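You operate a simulated robot arm through the tools that you are given. There is no shell and no other tool.

The job below is to be done with a simulated robot arm. You get a single attempt, and the scene is never put back.

Task
Finger both sprung flaps down, then lay the folded boxes in the green crate.

Only the result counts: the job must be done as asked and must still hold three seconds after the hand-in. Knocking over, shifting, dropping, spilling or breaking anything else fails it.

Robot
A 6-joint arm with a two-finger parallel gripper, fixed in place. Base frame: the origin is at the foot of the arm, x ahead of it, y to its left, z up. Lengths are in mm, angles in rad, forces in N, time in s.
With the tool pointing down near the work surface it reaches from about 380 to 880 mm from the base axis. Its first joint turns from -2.007 to 2.007 rad. Payload 3.43 kg.
Tool frame: the origin (TCP) lies between the finger pads and is the grasp point; the fingertips stand 34 mm ahead of it; z points along the fingers, y is the line along which they close. The gripper opens to 128 mm. The fingers are 24 mm wide and 12 mm thick; the gripper's body (48 by 130 mm) begins 96 mm behind the TCP.
Orientation is that of the tool frame in the base frame, as a unit quaternion [x, y, z, w]. With the fingers straight down and closing along the base's y, the tool's x points along the base's -x, its y along +y and its z along -z.

Tools
- The arm moves only by the tool send_rows. Its argument "commands" is a list of rows, each an object (a shift or turn left out is 0, a gripper value left out holds the last) with "rotation": the turn, a rotation vector about the tool's x, y, z in units of 6 degrees (1.0 is 6 degrees), a list of three; "travel": the shift along the tool's x, y, z in units of 25 mm (1.0 is 25 mm), a list of three; "gripper": the finger opening in mm, from 0 to 128. In form: [{"rotation": [wx, wy, wz], "travel": [x, y, z], "gripper": gripper}, ...]. A call has 1 to 20 rows; each row shifts and turns the commanded pose from where the row before left it, along the tool's axes as they then stand. A call with a number of a shift or a turn outside -1 to 1 is refused whole. Each row takes 0.2 s and may step no farther than 50 mm and 0.15 rad from the row before; otherwise, or with a gripper value out of range, the whole call is refused. Where a pose cannot be reached the arm comes as near as it can. A force on the tool above 40 N (or 10 N above the force at the start of the call, whichever is more), or a blocked arm, ends the call early, and 0.2 s more pass. Each finger travels about 108 mm/s and halts on what it meets, pressing with about 27 N; the grip force reading is that of the motor and also rises with nothing between the fingers. The clock runs only during rows and for 0.2 s after the last one: add rows that do not move to give the fingers time. It gives the time, the measured TCP pose, the force on the tool (base axes), the opening and the grip force at its end, in the units of the frame above (readings bear some noise), with the torque about the TCP (base axes, N m) and any sound that the robot's microphone picked up, and new pictures: "pictures" is both (left out), scene, wrist or none.
- Cameras (640 x 400 px; columns grow to the right, rows downward): "scene" is fixed at [52.2, 652.8, 1370.7]; the picture's right is [-0.62, -0.78, 0.00], its down [-0.33, 0.26, -0.91] and it looks along [0.71, -0.57, -0.41] (base axes); focal length 344 px, centre (320, 200). "wrist" rides on the gripper at [76, -11, -160] in the tool frame; the picture's right is [0.15, 0.99, 0.00], its down [-0.88, 0.13, -0.46] and it looks along [-0.45, 0.07, 0.89] (tool axes); focal length 234 px, centre (320, 200). There is no depth. A picture from a camera that has moved, and an enlarged one, comes with that camera's place and axes in the base frame and with its lens.
- move_column(by): slides the trunk up (or, below 0, down) by that many mm; the arm rides with it, the base frame stays. It gives what a move gives, with no picture.
- zoom(camera, box): a new picture of the part [left, top, right, bottom] of that camera's present view, enlarged. No time passes.
- close_job(): hands the job in; it is judged then, once.

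Nothing tells you positions but the pictures and the camera data. Unless the task says otherwise, let go and move clear before handing in.

The tools are called as a command line: name --argument value ..., lists and objects as JSON in quotes. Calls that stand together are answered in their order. send_rows: Moves the arm, as the interface text tells. Its arguments: {"type":"object","properties":{"commands":{"type":"array","items":{"type":"object","properties":{"rotation":{"type":"array","items":{"type":"number"}},"travel":{"type":"array","items":{"type":"number"}},"gripper":{"type":"number"}}}},"pictures":{"type":"string","enum":["both","scene","wrist","none"]}},"required":["commands"]} The other tools are called the same way: move_column (by) slides the trunk up or down; zoom (camera, box) takes an enlarged picture of a part of a camera's view; close_job () hands the job in.

At the start:

```text
clock: 0.0
position: [507.6, -95.9, 1139.4]
ee_rot: [0.0, 1.0, 0.0, 0.0]
wrist_force: [-0.7, 0.0, 0.3]
wrist_torque: [0.0, 0.04, 0.04]
width: 128.3
grip_force: 0.1
trunk travel left (down, up): [-600.0, 190.0]
```

scene: 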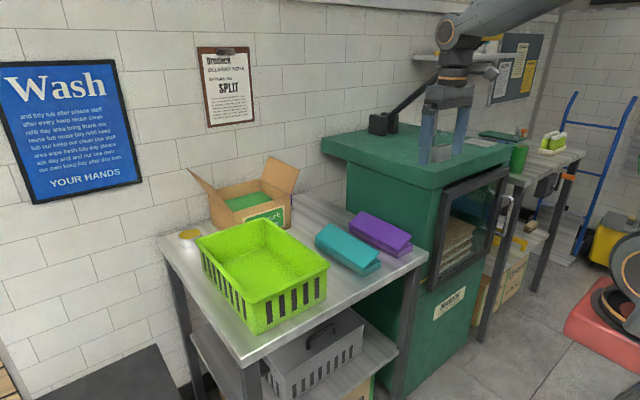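
wrist: 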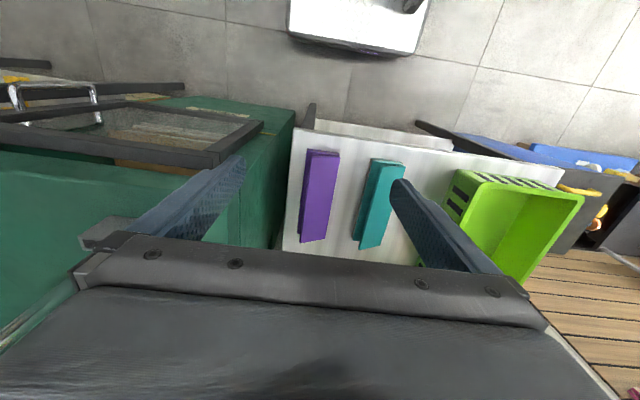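

I see a steel table with a lime-green crate, a teal and a purple flat folded box beside it, a green machine to the right, and an open carton behind. I'll zoom in to see the flaps before moving anything.

zoom --camera "scene" --box '[290, 190, 450, 290]'

zoom --camera "wrist" --box '[260, 110, 600, 290]'

zoom --camera "scene" --box '[160, 150, 440, 350]'

```text
4.00 times, centred on (370, 240) of scene
camera zoom: at [52.2, 652.8, 1370.7], right [-0.62, -0.78, 0.0], down [-0.33, 0.26, -0.91], along [0.71, -0.57, -0.41], focal length 1377 px, centre (120, 40)
```

zoom: 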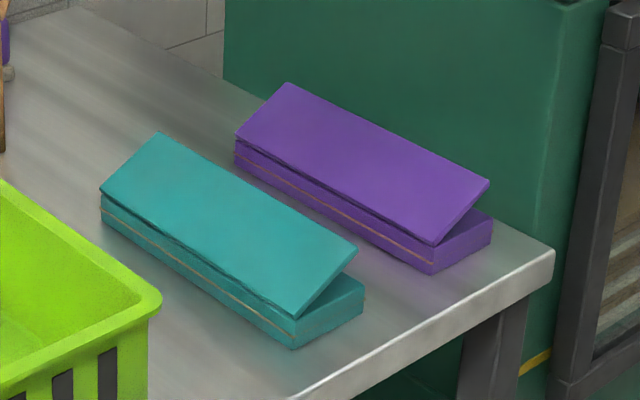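

```text
1.88 times, centred on (430, 200) of wrist
camera zoom: at [432.1, -106.2, 1299.8], right [-0.15, 0.99, 0.0], down [0.88, 0.13, 0.46], along [0.45, 0.07, -0.89], focal length 441 px, centre (113, 200)
```

zoom: 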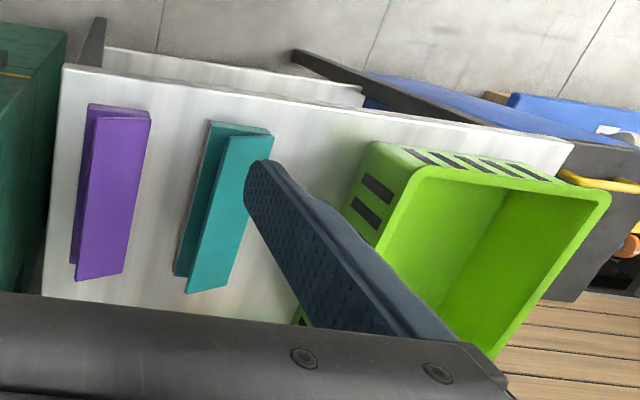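

```text
2.00 times, centred on (300, 250) of scene
camera zoom: at [52.2, 652.8, 1370.7], right [-0.62, -0.78, 0.0], down [-0.33, 0.26, -0.91], along [0.71, -0.57, -0.41], focal length 688 px, centre (360, 100)
```

zoom: 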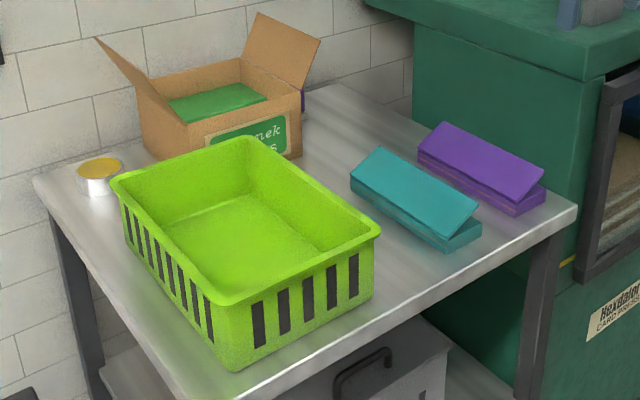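

The boxes lie with their long side along base x, and each flap looks hinged on the +y side with its free edge raised on the −y side. I'll take closer views for triangulation.

zoom --camera "wrist" --box '[290, 140, 418, 220]'

zoom --camera "wrist" --box '[290, 180, 418, 260]'

zoom --camera "scene" --box '[310, 215, 390, 280]'

zoom --camera "scene" --box '[180, 200, 340, 340]'

```text
5.00 times, centred on (354, 180) of wrist
camera zoom: at [432.1, -106.2, 1299.8], right [-0.15, 0.99, 0.0], down [0.88, 0.13, 0.46], along [0.45, 0.07, -0.89], focal length 1171 px, centre (150, 300)
```

zoom: 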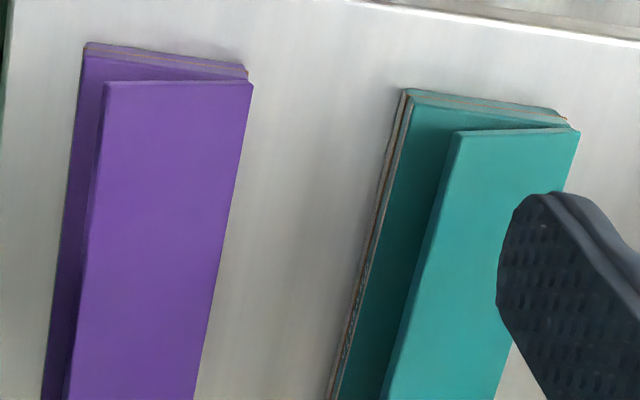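

```text
5.00 times, centred on (354, 220) of wrist
camera zoom: at [432.1, -106.2, 1299.8], right [-0.15, 0.99, 0.0], down [0.88, 0.13, 0.46], along [0.45, 0.07, -0.89], focal length 1171 px, centre (150, 100)
```

zoom: 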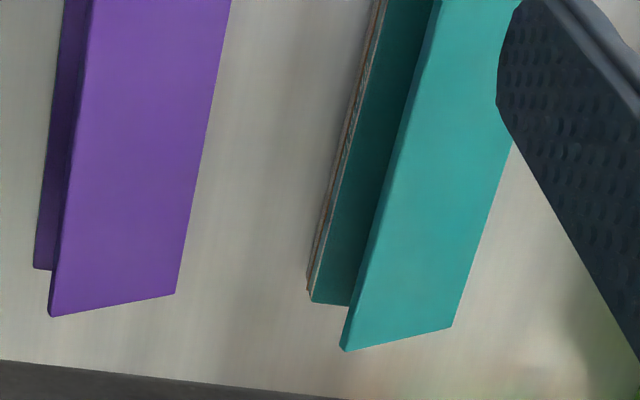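

```text
6.15 times, centred on (350, 248) of scene
camera zoom: at [52.2, 652.8, 1370.7], right [-0.62, -0.78, 0.0], down [-0.33, 0.26, -0.91], along [0.71, -0.57, -0.41], focal length 2118 px, centre (135, -92)
```

zoom: 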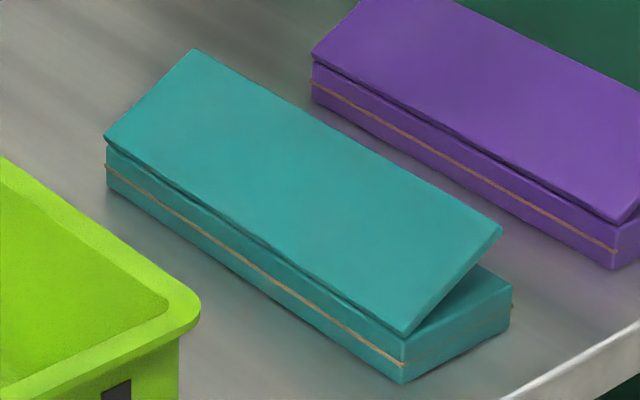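

```text
2.86 times, centred on (260, 270) of scene
camera zoom: at [52.2, 652.8, 1370.7], right [-0.62, -0.78, 0.0], down [-0.33, 0.26, -0.91], along [0.71, -0.57, -0.41], focal length 983 px, centre (491, 0)
```

zoom: 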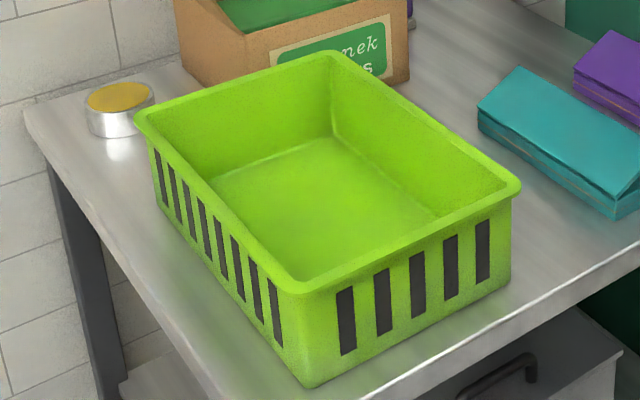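

The boxes come out at about x 567–777 on a table at z≈800: teal y 33–99, purple y −104 to −43. The flaps are hinged at +y with free edges near z≈860, and the crate spans about x 560–863, y 217–427 with its rim at z≈900. Next I check the clearance to the green machine beside the purple box.

zoom --camera "scene" --box '[310, 90, 530, 230]'

zoom --camera "wrist" --box '[0, 70, 330, 270]'

zoom --camera "scene" --box '[340, 0, 600, 170]'

```text
2.86 times, centred on (420, 160) of scene
camera zoom: at [52.2, 652.8, 1370.7], right [-0.62, -0.78, 0.0], down [-0.33, 0.26, -0.91], along [0.71, -0.57, -0.41], focal length 983 px, centre (34, 314)
```

zoom: 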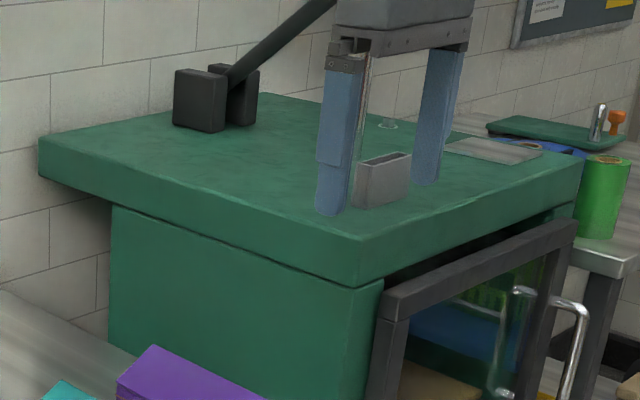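

```text
1.94 times, centred on (165, 170) of wrist
camera zoom: at [432.1, -106.2, 1299.8], right [-0.15, 0.99, 0.0], down [0.88, 0.13, 0.46], along [0.45, 0.07, -0.89], focal length 454 px, centre (621, 258)
```

zoom: 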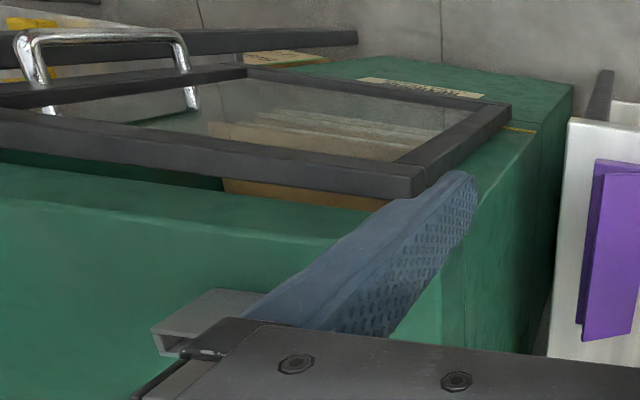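

```text
2.35 times, centred on (470, 85) of scene
camera zoom: at [52.2, 652.8, 1370.7], right [-0.62, -0.78, 0.0], down [-0.33, 0.26, -0.91], along [0.71, -0.57, -0.41], focal length 810 px, centre (-33, 471)
```

zoom: 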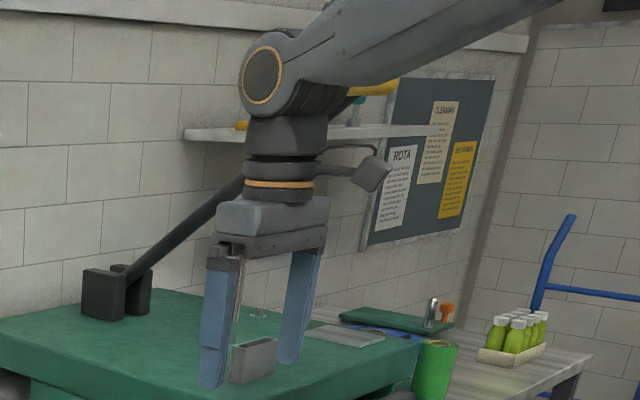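

The machine's lid edge sits around y≈−212, z≈1009, so there is clearance next to the purple box. I'll close the fingers and move to about 140 mm above the teal box, then take a closer look.

send_rows --commands '[{"travel": [-0.93, 0.82, 0.5], "gripper": 0}, {"travel": [-0.93, 0.82, 0.5]}, {"travel": [-0.93, 0.82, 0.5]}, {"travel": [-0.93, 0.82, 0.5]}, {"travel": [-0.93, 0.82, 0.5]}, {"travel": [-0.93, 0.82, 0.5]}, {"travel": [-0.93, 0.82, 0.5]}, {}]' --pictures "both"

```text
clock: 1.8
position: [670.7, 48.1, 1052.3]
ee_rot: [0.0, 1.0, 0.0, 0.001]
wrist_force: [-0.4, 0.5, -0.5]
wrist_torque: [0.03, -0.06, 0.03]
width: 0.1
grip_force: 27.4
trunk travel left (down, up): [-600.0, 190.0]
camera wrist: at [594.7, 37.4, 1212.7], right [-0.15, 0.99, 0.0], down [0.88, 0.13, 0.46], along [0.45, 0.07, -0.89], focal length 234 px, centre (320, 200)
```

scene: 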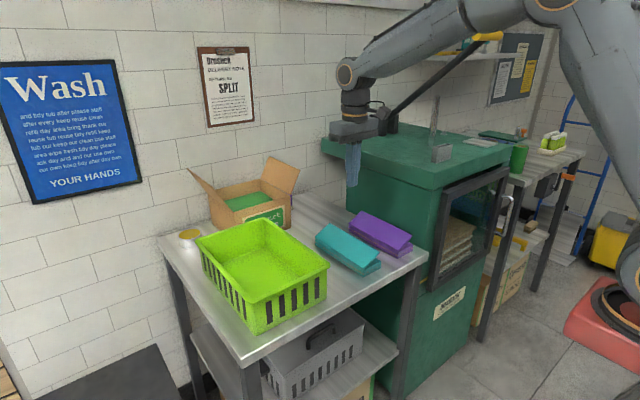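
wrist: 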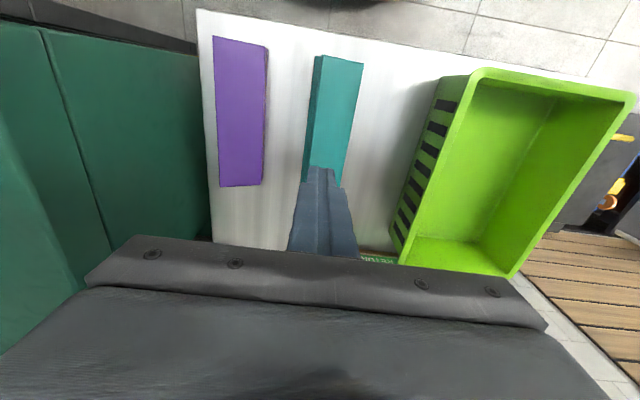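

I'm now above the teal box. I'll zoom on the crate interior and the boxes from here.

zoom --camera "wrist" --box '[380, 50, 640, 290]'

zoom --camera "wrist" --box '[190, 20, 400, 200]'

```text
1.67 times, centred on (510, 170) of wrist
camera zoom: at [594.7, 37.4, 1212.7], right [-0.15, 0.99, 0.0], down [0.88, 0.13, 0.46], along [0.45, 0.07, -0.89], focal length 390 px, centre (3, 250)
```

zoom: 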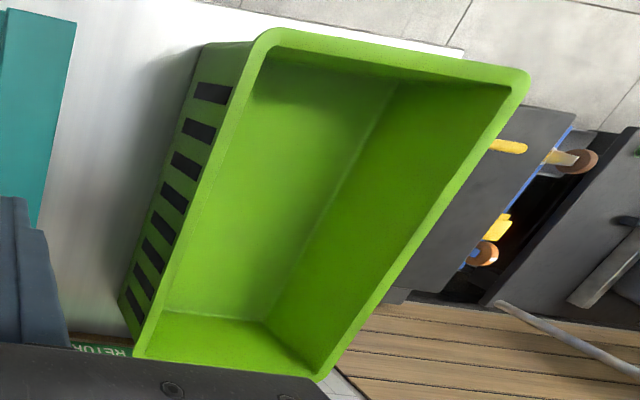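

```text
2.22 times, centred on (295, 110) of wrist
camera zoom: at [594.7, 37.4, 1212.7], right [-0.15, 0.99, 0.0], down [0.88, 0.13, 0.46], along [0.45, 0.07, -0.89], focal length 520 px, centre (376, 400)
```

zoom: 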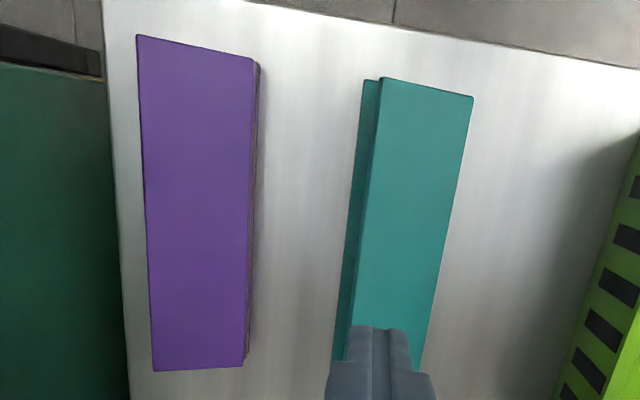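

The crate's inner floor appears to span about y 227–416, x 568–855, enough for both boxes side by side. Now I'll lower the closed fingertips to just above the teal flap's free edge.

send_rows --commands '[{"travel": [0, -0.1, 1]}, {"travel": [0, 0, 1]}, {"travel": [0, 0, 1]}, {"travel": [0, 0, 1]}, {"travel": [0, 0, 1]}, {"travel": [0, 0, 0.9]}, {}]' --pictures "both"

```text
clock: 3.4
position: [670.3, 45.7, 903.8]
ee_rot: [-0.001, 1.0, 0.0, 0.0]
wrist_force: [-0.4, -1.0, -0.4]
wrist_torque: [-0.02, -0.01, -0.01]
width: 0.2
grip_force: 27.2
trunk travel left (down, up): [-600.0, 190.0]
camera wrist: at [594.5, 35.5, 1064.7], right [-0.15, 0.99, 0.0], down [0.88, 0.13, 0.46], along [0.45, 0.07, -0.89], focal length 234 px, centre (320, 200)
```

scene: 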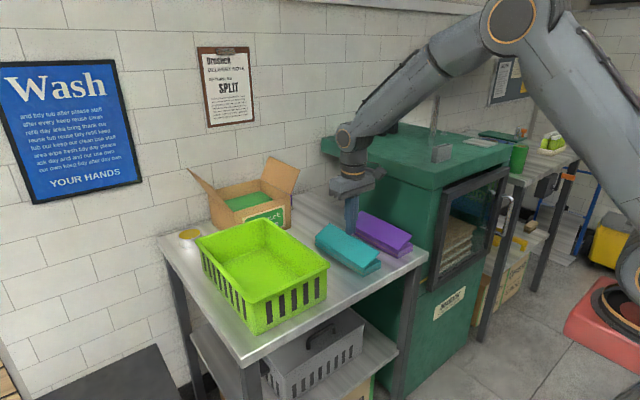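
wrist: 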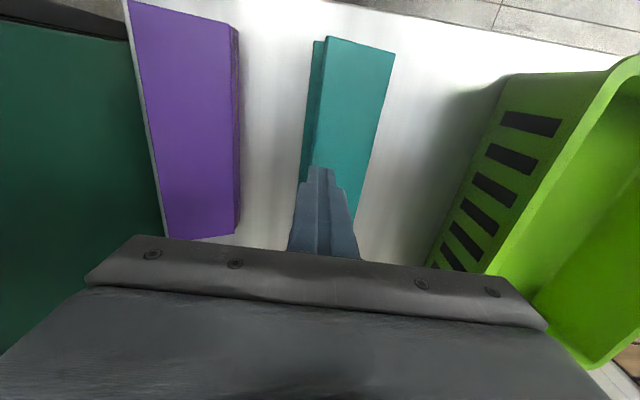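

The fingertips are just above the teal flap's free edge. I'll press down in small steps, watching force and sound.

send_rows --commands '[{"travel": [0, 0, 0.24]}, {"travel": [0, 0, 0.24]}, {"travel": [0, 0, 0.24]}, {"travel": [0, 0, 0.2]}, {"travel": [0, 0, 0.2]}, {}]' --pictures "both"

zoom --camera "scene" --box '[290, 170, 450, 290]'

```text
clock: 4.8
position: [670.0, 45.8, 876.7]
ee_rot: [0.001, 1.0, 0.001, 0.0]
wrist_force: [-0.7, -0.4, 0.2]
wrist_torque: [0.0, 0.0, -0.02]
width: 0.1
grip_force: 27.2
trunk travel left (down, up): [-600.0, 190.0]
camera wrist: at [594.4, 35.0, 1036.5], right [-0.15, 0.99, 0.0], down [0.88, 0.13, 0.46], along [0.45, 0.07, -0.89], focal length 234 px, centre (320, 200)
```

scene: 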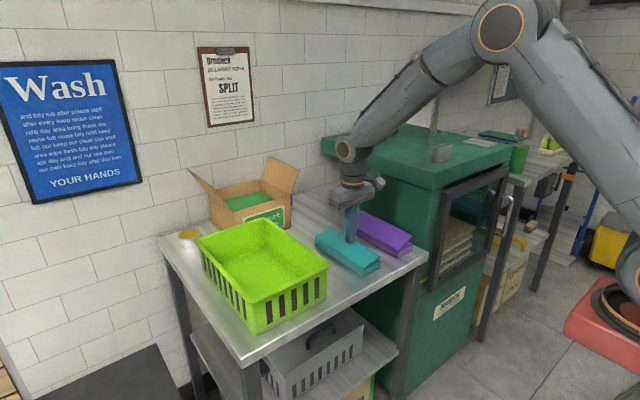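
wrist: 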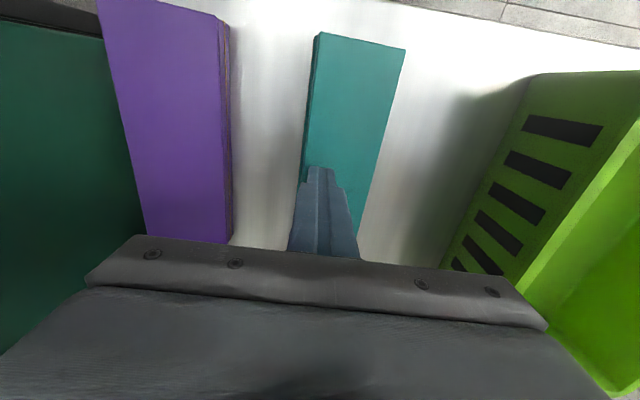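

```text
3.33 times, centred on (370, 230) of scene
camera zoom: at [52.2, 652.8, 1370.7], right [-0.62, -0.78, 0.0], down [-0.33, 0.26, -0.91], along [0.71, -0.57, -0.41], focal length 1147 px, centre (153, 100)
```

zoom: 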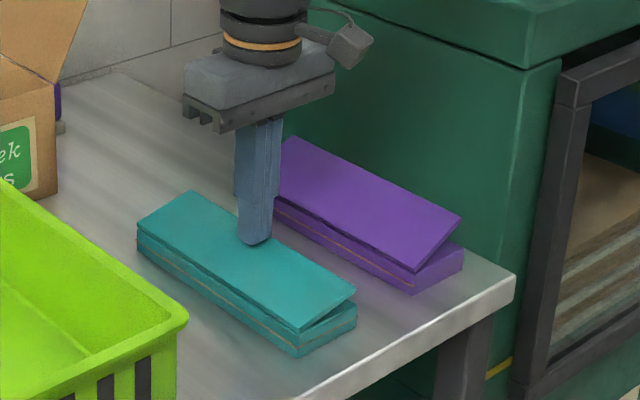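

The teal flap is going down under light force. I'll continue pressing to near closed.

send_rows --commands '[{"travel": [0, 0, 0.16]}, {"travel": [0, 0, 0.16]}, {"travel": [0, 0, 0.12]}, {"travel": [0, 0, 0.12]}, {}]' --pictures "scene"

zoom --camera "scene" --box '[290, 170, 450, 290]'

```text
clock: 6.0
position: [670.3, 45.7, 863.4]
ee_rot: [0.001, 1.0, -0.001, 0.001]
wrist_force: [-2.9, -2.5, 16.8]
wrist_torque: [-0.04, 0.12, 0.03]
width: 0.3
grip_force: 26.7
trunk travel left (down, up): [-600.0, 190.0]
```

scene: 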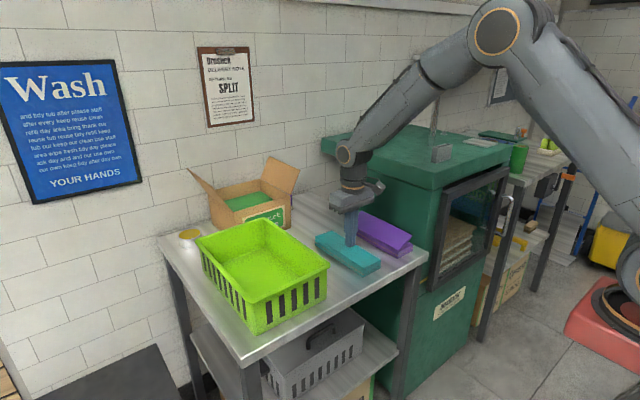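

```text
3.33 times, centred on (370, 230) of scene
camera zoom: at [52.2, 652.8, 1370.7], right [-0.62, -0.78, 0.0], down [-0.33, 0.26, -0.91], along [0.71, -0.57, -0.41], focal length 1147 px, centre (153, 100)
```

zoom: 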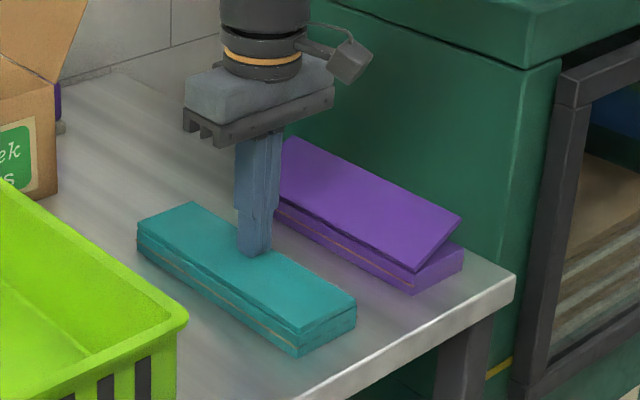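

The flap looks flat and the force has risen to about 17 N. I'll press a touch more, hold, then lift slightly and see if it stays down.

send_rows --commands '[{"travel": [0, 0, 0.06]}, {"travel": [0, 0, 0.06]}, {}, {}]' --pictures "scene"

zoom --camera "scene" --box '[310, 215, 390, 280]'

```text
clock: 6.7
position: [671.5, 46.4, 864.0]
ee_rot: [0.0, 1.0, -0.001, 0.003]
wrist_force: [-7.5, -0.9, 21.1]
wrist_torque: [-0.03, 0.36, 0.04]
width: 0.1
grip_force: 27.4
trunk travel left (down, up): [-600.0, 190.0]
stopped in row 3: the force on the tool passed its limit at 41 N (the readings are from after the stop); the commanded pose is now the measured one
```

scene: 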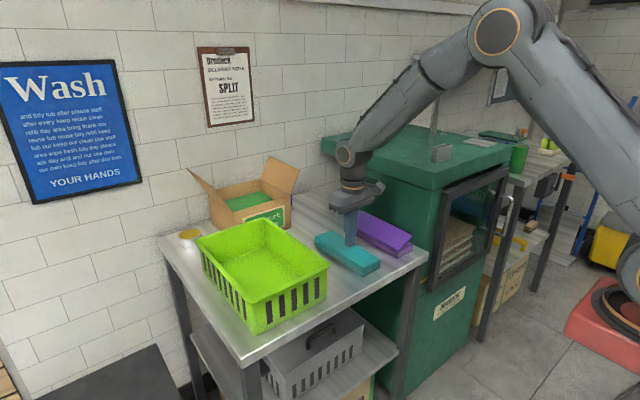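

```text
6.15 times, centred on (350, 248) of scene
camera zoom: at [52.2, 652.8, 1370.7], right [-0.62, -0.78, 0.0], down [-0.33, 0.26, -0.91], along [0.71, -0.57, -0.41], focal length 2118 px, centre (135, -92)
```

zoom: 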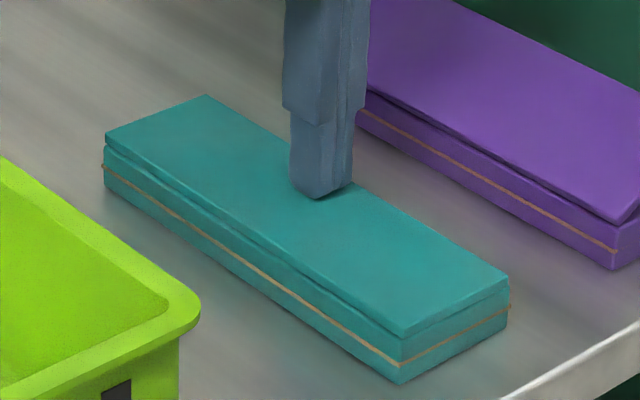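

The flap is now flat with no click heard. I'll lift gradually and see whether it springs back.

send_rows --commands '[{"travel": [0, 0, -0.4]}, {"travel": [0, 0, -0.6]}, {}, {}]' --pictures "scene"

zoom --camera "scene" --box '[310, 215, 390, 280]'

```text
clock: 7.7
position: [671.8, 45.1, 886.3]
ee_rot: [0.0, 1.0, 0.0, 0.002]
wrist_force: [-0.7, -0.1, -0.5]
wrist_torque: [0.02, 0.0, 0.02]
width: 0.1
grip_force: 27.0
trunk travel left (down, up): [-600.0, 190.0]
```

scene: 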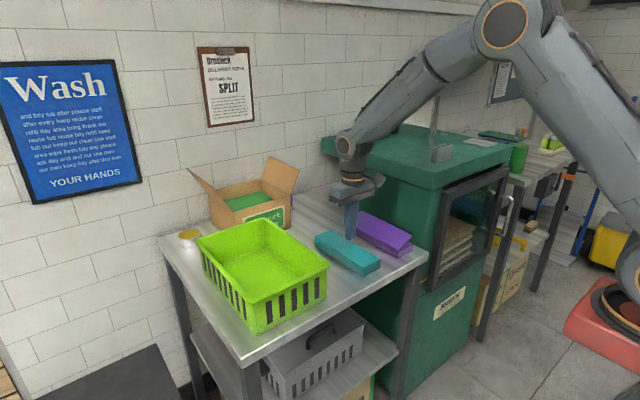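

```text
6.15 times, centred on (350, 248) of scene
camera zoom: at [52.2, 652.8, 1370.7], right [-0.62, -0.78, 0.0], down [-0.33, 0.26, -0.91], along [0.71, -0.57, -0.41], focal length 2118 px, centre (135, -92)
```

zoom: 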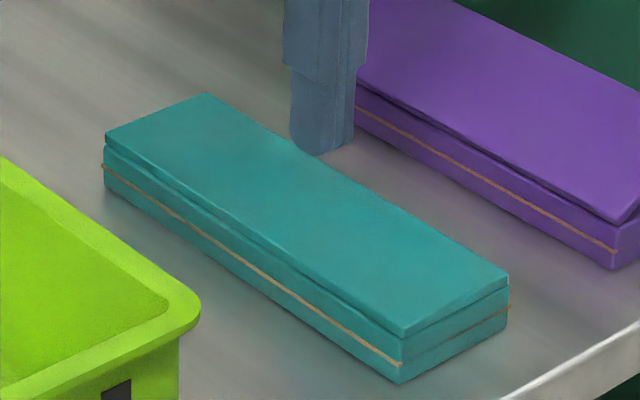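

The teal flap stays closed. Now I'll rise and move over to the purple box's free edge (y≈−96).

send_rows --commands '[{"travel": [0, 0, -0.6]}, {"travel": [0, 0, -0.6]}, {"travel": [0, -0.94, 0]}, {"travel": [0, -0.94, 0]}, {"travel": [0, -0.94, 0]}, {"travel": [0, -0.94, 0]}, {"travel": [0, -0.94, 0]}, {"travel": [0, -0.94, 0]}, {}]' --pictures "both"

zoom --camera "scene" --box '[310, 170, 440, 280]'

```text
clock: 9.7
position: [671.0, -97.1, 916.5]
ee_rot: [-0.001, 1.0, -0.001, 0.001]
wrist_force: [0.0, 0.2, 0.9]
wrist_torque: [-0.04, -0.01, -0.01]
width: 0.1
grip_force: 27.1
trunk travel left (down, up): [-600.0, 190.0]
camera wrist: at [594.7, -106.8, 1076.2], right [-0.15, 0.99, 0.0], down [0.88, 0.13, 0.46], along [0.45, 0.07, -0.89], focal length 234 px, centre (320, 200)
```

scene: 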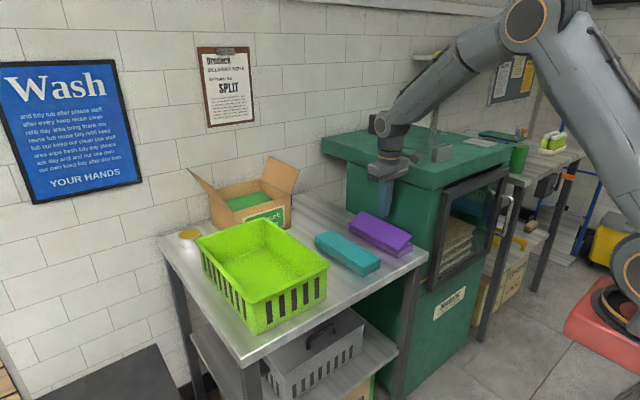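
wrist: 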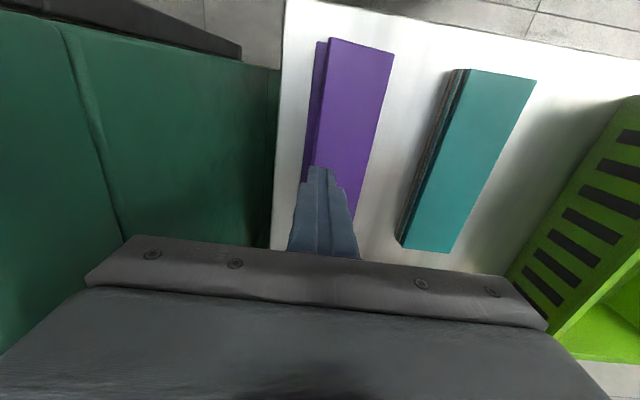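

```text
3.64 times, centred on (375, 225) of scene
camera zoom: at [52.2, 652.8, 1370.7], right [-0.62, -0.78, 0.0], down [-0.33, 0.26, -0.91], along [0.71, -0.57, -0.41], focal length 1252 px, centre (120, 109)
```

zoom: 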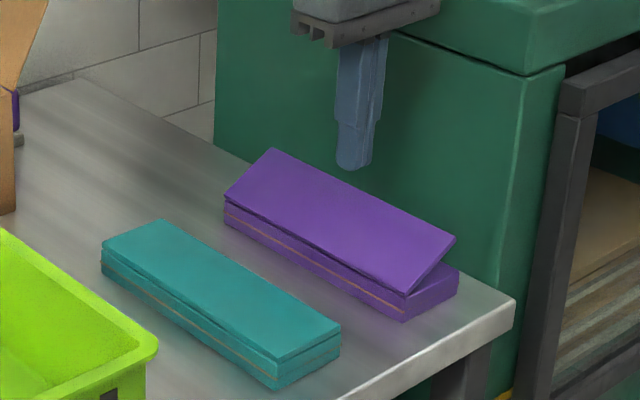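

The teal flap still lies flat, and the fingertips are above the purple flap's free edge. Now I press it down.

send_rows --commands '[{"travel": [0, 0, 0.4]}, {"travel": [0, 0, 0.3]}, {"travel": [0, 0, 0.24]}, {"travel": [0, 0, 0.24]}, {"travel": [0, 0, 0.24]}, {"travel": [0, 0, 0.2]}, {"travel": [0, 0, 0.2]}, {"travel": [0, 0, 0.12]}, {}]' --pictures "both"

zoom --camera "scene" --box '[310, 170, 440, 280]'

```text
clock: 11.7
position: [671.8, -95.5, 868.1]
ee_rot: [0.0, 1.0, 0.0, 0.002]
wrist_force: [0.2, 0.4, 0.3]
wrist_torque: [-0.01, 0.03, 0.01]
width: 0.0
grip_force: 26.9
trunk travel left (down, up): [-600.0, 190.0]
camera wrist: at [594.7, -106.2, 1027.6], right [-0.15, 0.99, 0.0], down [0.88, 0.13, 0.46], along [0.45, 0.07, -0.89], focal length 234 px, centre (320, 200)
```

scene: 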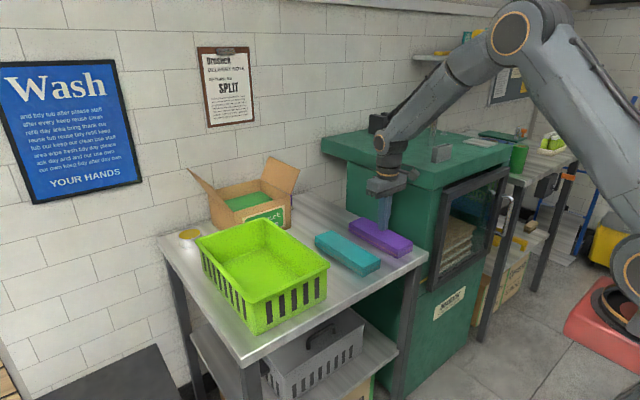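
wrist: 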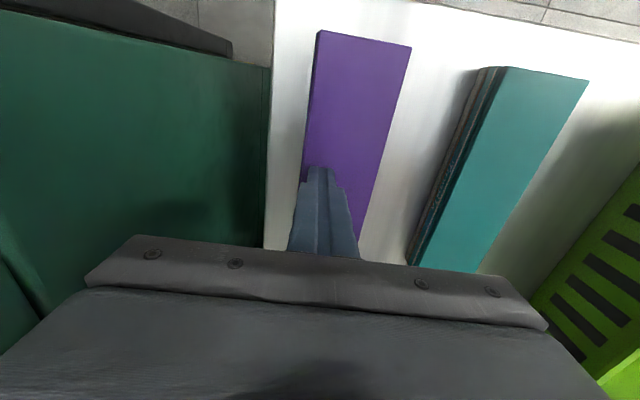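

```text
3.64 times, centred on (375, 225) of scene
camera zoom: at [52.2, 652.8, 1370.7], right [-0.62, -0.78, 0.0], down [-0.33, 0.26, -0.91], along [0.71, -0.57, -0.41], focal length 1252 px, centre (120, 109)
```

zoom: 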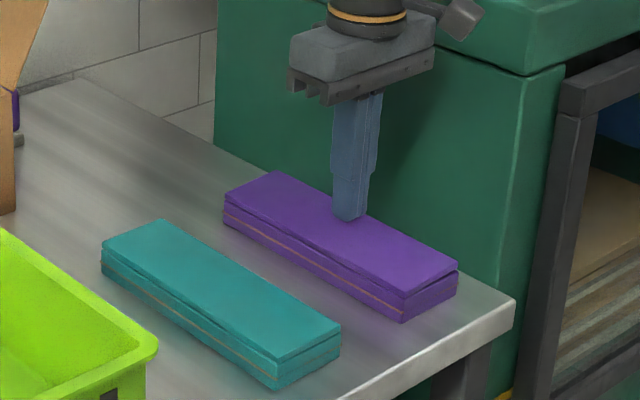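

The purple flap is nearly flat. I'll press the last few millimetres until the force rises.

send_rows --commands '[{"travel": [0, 0, 0.1]}, {"travel": [0, 0, 0.08]}, {"travel": [0, 0, 0.06]}, {"travel": [0, 0, 0.05]}, {}]' --pictures "none"

zoom --camera "scene" --box '[340, 200, 420, 270]'

```text
clock: 12.9
position: [671.6, -95.4, 862.0]
ee_rot: [0.0, 1.0, 0.001, 0.003]
wrist_force: [-5.4, -3.2, 33.4]
wrist_torque: [-0.03, 0.34, 0.08]
width: 0.0
grip_force: 27.0
trunk travel left (down, up): [-600.0, 190.0]
```

```text
5.71 times, centred on (380, 235) of scene
camera zoom: at [52.2, 652.8, 1370.7], right [-0.62, -0.78, 0.0], down [-0.33, 0.26, -0.91], along [0.71, -0.57, -0.41], focal length 1967 px, centre (-23, 0)
```

zoom: 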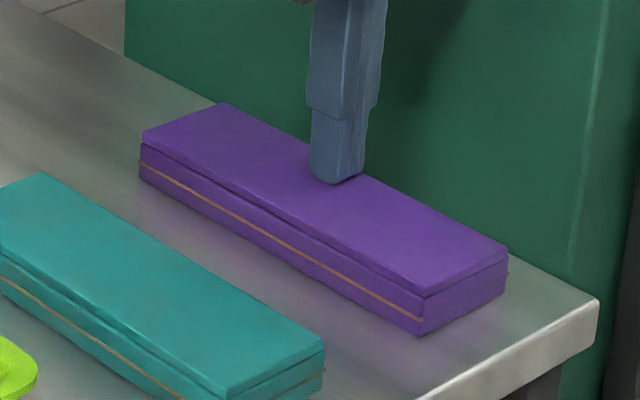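

The purple flap is pressed flat with about 33 N. I'll lift off slowly and check that it stays.

send_rows --commands '[{"travel": [0, 0, -0.3]}, {"travel": [0, 0, -0.6]}, {"travel": [0, 0, -1]}, {"travel": [0, 0, -1]}, {"travel": [0, 0, -1]}, {"travel": [0, 0, -1]}, {}]' --pictures "both"

zoom --camera "scene" --box '[310, 190, 430, 280]'

zoom --camera "wrist" --box '[260, 20, 500, 200]'

```text
clock: 14.5
position: [672.2, -94.1, 984.4]
ee_rot: [0.0, 1.0, 0.0, 0.002]
wrist_force: [0.5, -0.4, 0.1]
wrist_torque: [0.0, -0.03, 0.01]
width: 0.0
grip_force: 26.8
trunk travel left (down, up): [-600.0, 190.0]
camera wrist: at [594.5, -106.5, 1143.9], right [-0.15, 0.99, 0.0], down [0.88, 0.13, 0.46], along [0.45, 0.07, -0.89], focal length 234 px, centre (320, 200)
```

scene: 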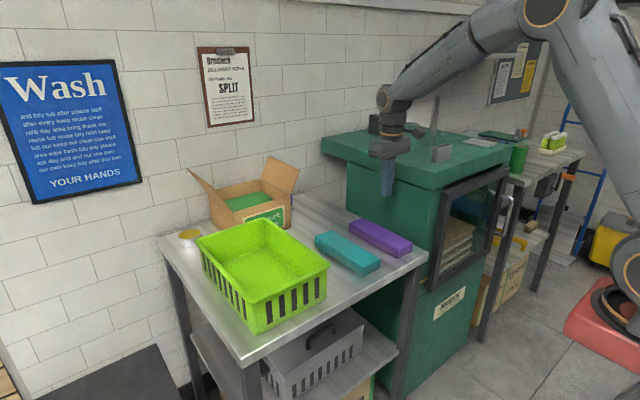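
wrist: 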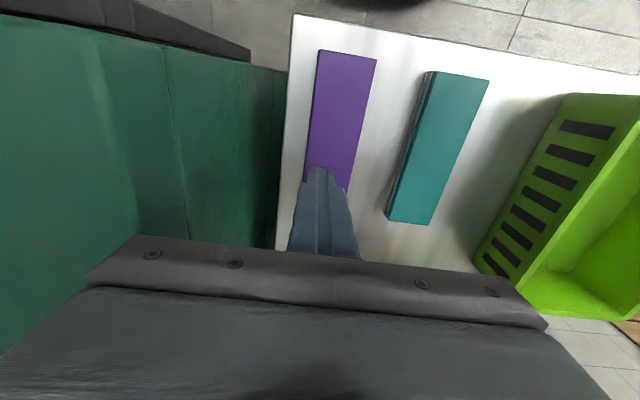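

```text
4.44 times, centred on (370, 235) of scene
camera zoom: at [52.2, 652.8, 1370.7], right [-0.62, -0.78, 0.0], down [-0.33, 0.26, -0.91], along [0.71, -0.57, -0.41], focal length 1530 px, centre (98, 44)
```

zoom: 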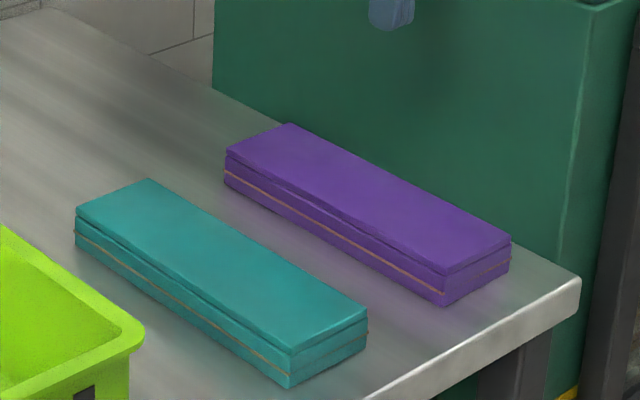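

```text
2.22 times, centred on (380, 110) of wrist
camera zoom: at [594.5, -106.5, 1143.9], right [-0.15, 0.99, 0.0], down [0.88, 0.13, 0.46], along [0.45, 0.07, -0.89], focal length 520 px, centre (187, 400)
```

zoom: 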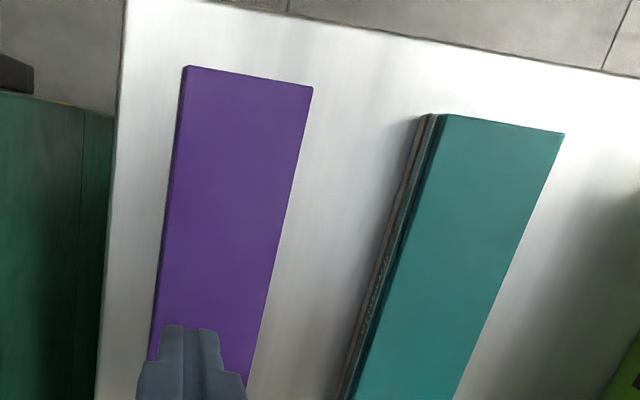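

Both flaps hold closed. The boxes are centred near (672, 62) for teal and (671, −76) for purple, with tops at z≈829. I'll open to 100 mm, go above the teal box and descend to a check height.

send_rows --commands '[{"travel": [0, 0.9, 0], "gripper": 100}, {"travel": [0, 0.9, 0]}, {"travel": [0, 0.9, 0]}, {"travel": [0, 0.9, 0]}, {"travel": [0, 0.9, 0]}, {"travel": [0, 0.9, 0]}, {"travel": [0, 0.88, 0]}, {"travel": [0, 0, 1]}, {"travel": [0, 0, 1]}, {"travel": [0, 0, 1]}, {"travel": [0, 0, 0.6]}, {}]' --pictures "both"

zoom --camera "scene" --box '[300, 160, 430, 280]'

zoom --camera "wrist" --box '[200, 20, 460, 260]'

```text
clock: 17.1
position: [671.3, 61.9, 894.4]
ee_rot: [0.0, 1.0, 0.001, 0.001]
wrist_force: [0.4, -0.4, 0.1]
wrist_torque: [0.0, -0.01, -0.01]
width: 100.1
grip_force: 0.0
trunk travel left (down, up): [-600.0, 190.0]
camera wrist: at [594.4, 51.0, 1053.0], right [-0.15, 0.99, 0.0], down [0.88, 0.13, 0.46], along [0.45, 0.07, -0.89], focal length 234 px, centre (320, 200)
```

scene: 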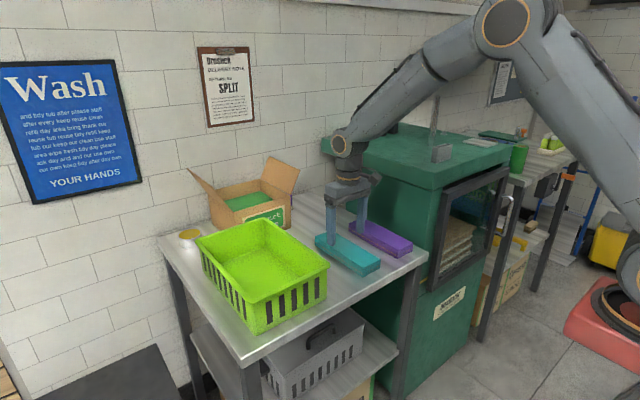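
wrist: 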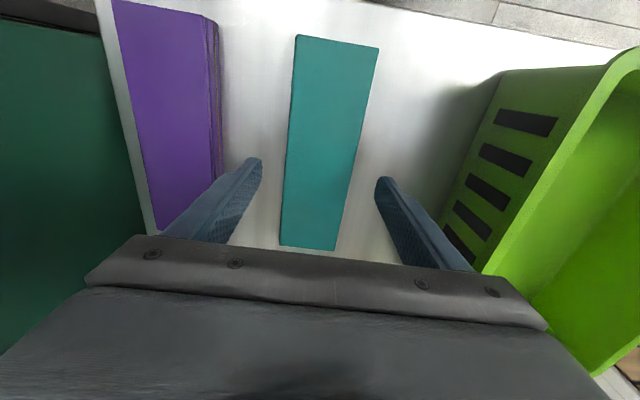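

```text
3.33 times, centred on (365, 220) of scene
camera zoom: at [52.2, 652.8, 1370.7], right [-0.62, -0.78, 0.0], down [-0.33, 0.26, -0.91], along [0.71, -0.57, -0.41], focal length 1147 px, centre (170, 133)
```

zoom: 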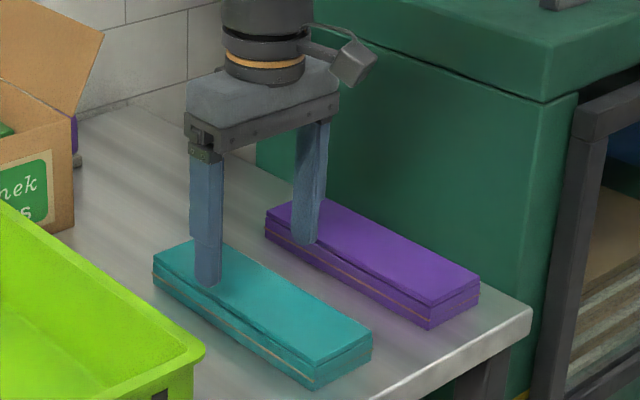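

```text
1.67 times, centred on (330, 140) of wrist
camera zoom: at [594.4, 51.0, 1053.0], right [-0.15, 0.99, 0.0], down [0.88, 0.13, 0.46], along [0.45, 0.07, -0.89], focal length 390 px, centre (303, 300)
```

zoom: 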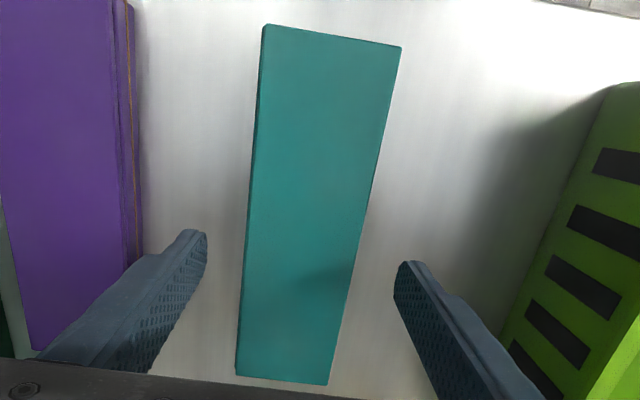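

The teal box is centred at about (669.5, 62), width about 66 mm, aligned with the gripper. I'll descend to the grasp height (tips ~6 mm above the table) and close.

send_rows --commands '[{"travel": [0, 0, 0.8]}, {"travel": [0, 0, 0.7]}, {"travel": [0, 0, 0.4]}, {"travel": [0, 0, 0.28]}, {}, {"gripper": 50}, {}, {}, {}]' --pictures "both"

zoom --camera "scene" --box '[300, 160, 430, 280]'

```text
clock: 19.1
position: [671.8, 62.0, 839.5]
ee_rot: [0.0, 1.0, 0.0, 0.001]
wrist_force: [0.1, 0.4, 0.5]
wrist_torque: [0.02, 0.03, 0.0]
width: 69.4
grip_force: 26.9
trunk travel left (down, up): [-600.0, 190.0]
camera wrist: at [595.2, 51.1, 999.2], right [-0.15, 0.99, 0.0], down [0.88, 0.13, 0.46], along [0.45, 0.07, -0.89], focal length 234 px, centre (320, 200)
```

scene: 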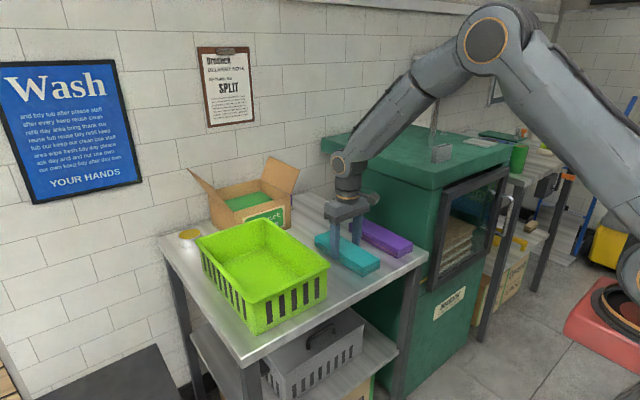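
wrist: 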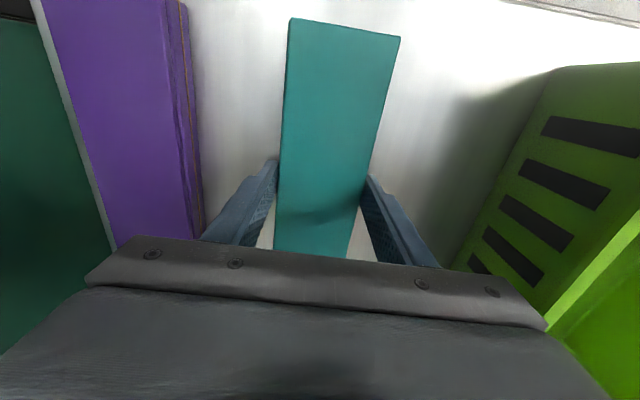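

```text
3.33 times, centred on (365, 220) of scene
camera zoom: at [52.2, 652.8, 1370.7], right [-0.62, -0.78, 0.0], down [-0.33, 0.26, -0.91], along [0.71, -0.57, -0.41], focal length 1147 px, centre (170, 133)
```

zoom: 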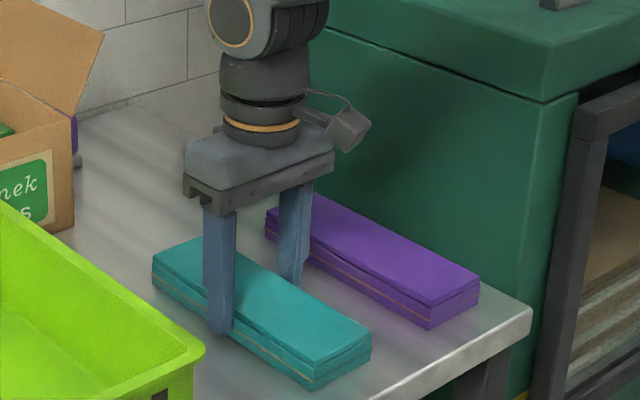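

The box is gripped at 69.4 mm width. I'll lift it slowly and check it hangs level.

send_rows --commands '[{"travel": [0, 0, -0.2]}, {"travel": [0, 0, -0.4]}, {"travel": [0, 0, -0.6]}, {"travel": [0, 0, -0.8]}, {"travel": [0, 0, -1]}, {"travel": [0, 0, -1]}, {"travel": [0, 0, -1]}, {"travel": [0, 0, -1]}, {}]' --pictures "both"

zoom --camera "scene" --box '[270, 110, 430, 230]'

```text
clock: 21.1
position: [670.9, 61.3, 989.1]
ee_rot: [0.0, 1.0, 0.0, 0.002]
wrist_force: [-0.2, -0.3, -0.2]
wrist_torque: [0.01, 0.0, 0.0]
width: 50.0
grip_force: 0.0
trunk travel left (down, up): [-600.0, 190.0]
camera wrist: at [594.1, 51.4, 1149.4], right [-0.15, 0.99, 0.0], down [0.88, 0.13, 0.46], along [0.45, 0.07, -0.89], focal length 234 px, centre (320, 200)
```

scene: 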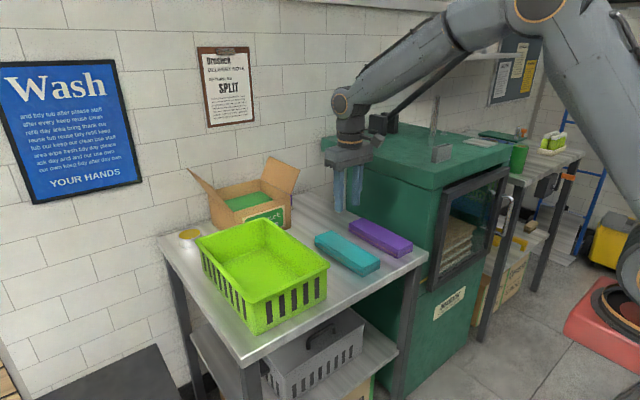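
wrist: 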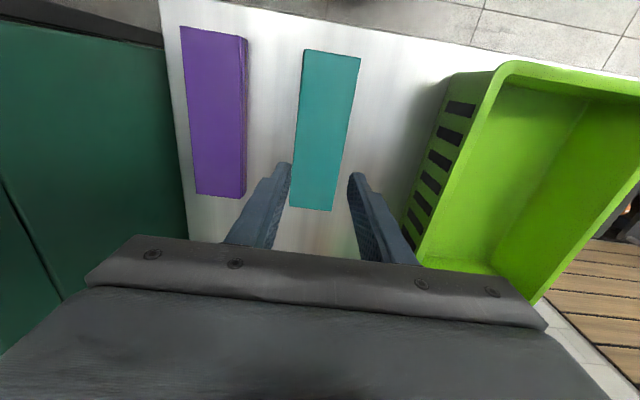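

```text
3.33 times, centred on (350, 170) of scene
camera zoom: at [52.2, 652.8, 1370.7], right [-0.62, -0.78, 0.0], down [-0.33, 0.26, -0.91], along [0.71, -0.57, -0.41], focal length 1147 px, centre (220, 300)
```

zoom: 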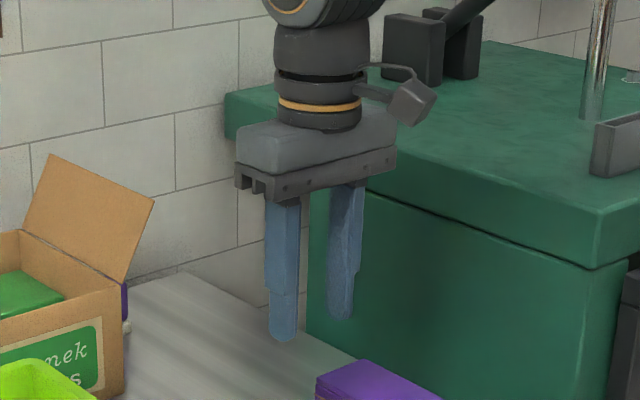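

The fingers slipped off: the gripper closed to 50 mm and the teal box stayed on the table. I'll look closely at its state and position before another try.

zoom --camera "scene" --box '[310, 215, 390, 280]'

zoom --camera "wrist" --box '[240, 30, 420, 220]'

zoom --camera "scene" --box '[320, 130, 400, 220]'

```text
6.15 times, centred on (350, 248) of scene
camera zoom: at [52.2, 652.8, 1370.7], right [-0.62, -0.78, 0.0], down [-0.33, 0.26, -0.91], along [0.71, -0.57, -0.41], focal length 2118 px, centre (135, -92)
```

zoom: 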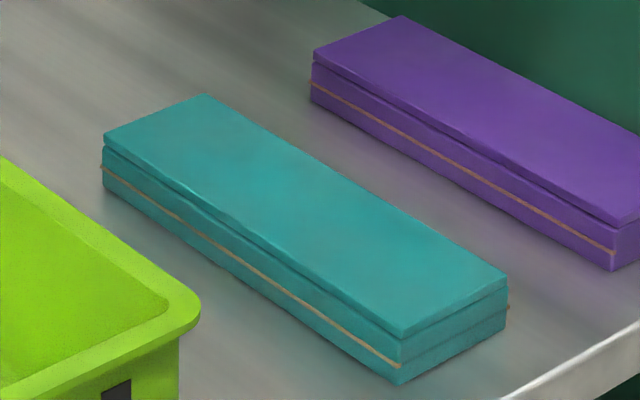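

```text
2.11 times, centred on (330, 125) of wrist
camera zoom: at [594.1, 51.4, 1149.4], right [-0.15, 0.99, 0.0], down [0.88, 0.13, 0.46], along [0.45, 0.07, -0.89], focal length 493 px, centre (299, 358)
```

zoom: 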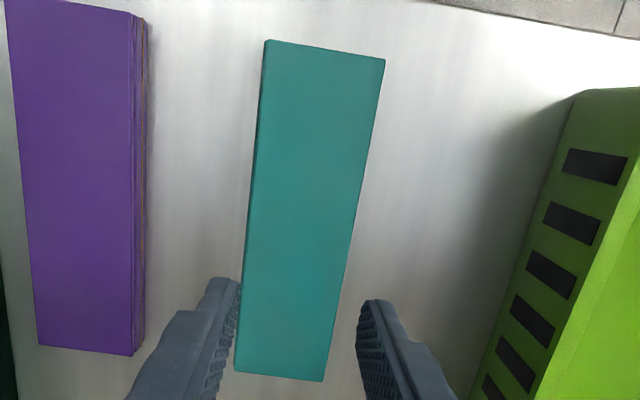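

```text
4.44 times, centred on (360, 175) of scene
camera zoom: at [52.2, 652.8, 1370.7], right [-0.62, -0.78, 0.0], down [-0.33, 0.26, -0.91], along [0.71, -0.57, -0.41], focal length 1530 px, centre (142, 311)
```

zoom: 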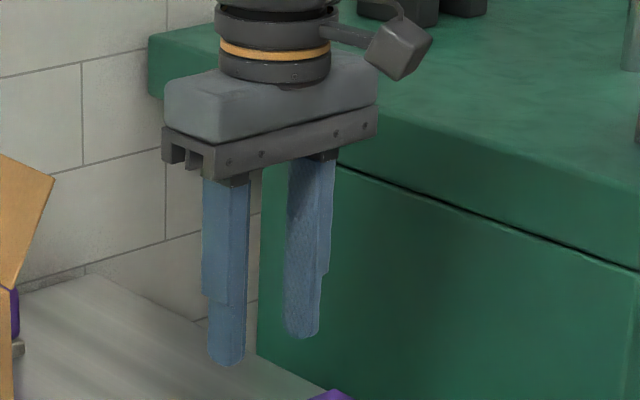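

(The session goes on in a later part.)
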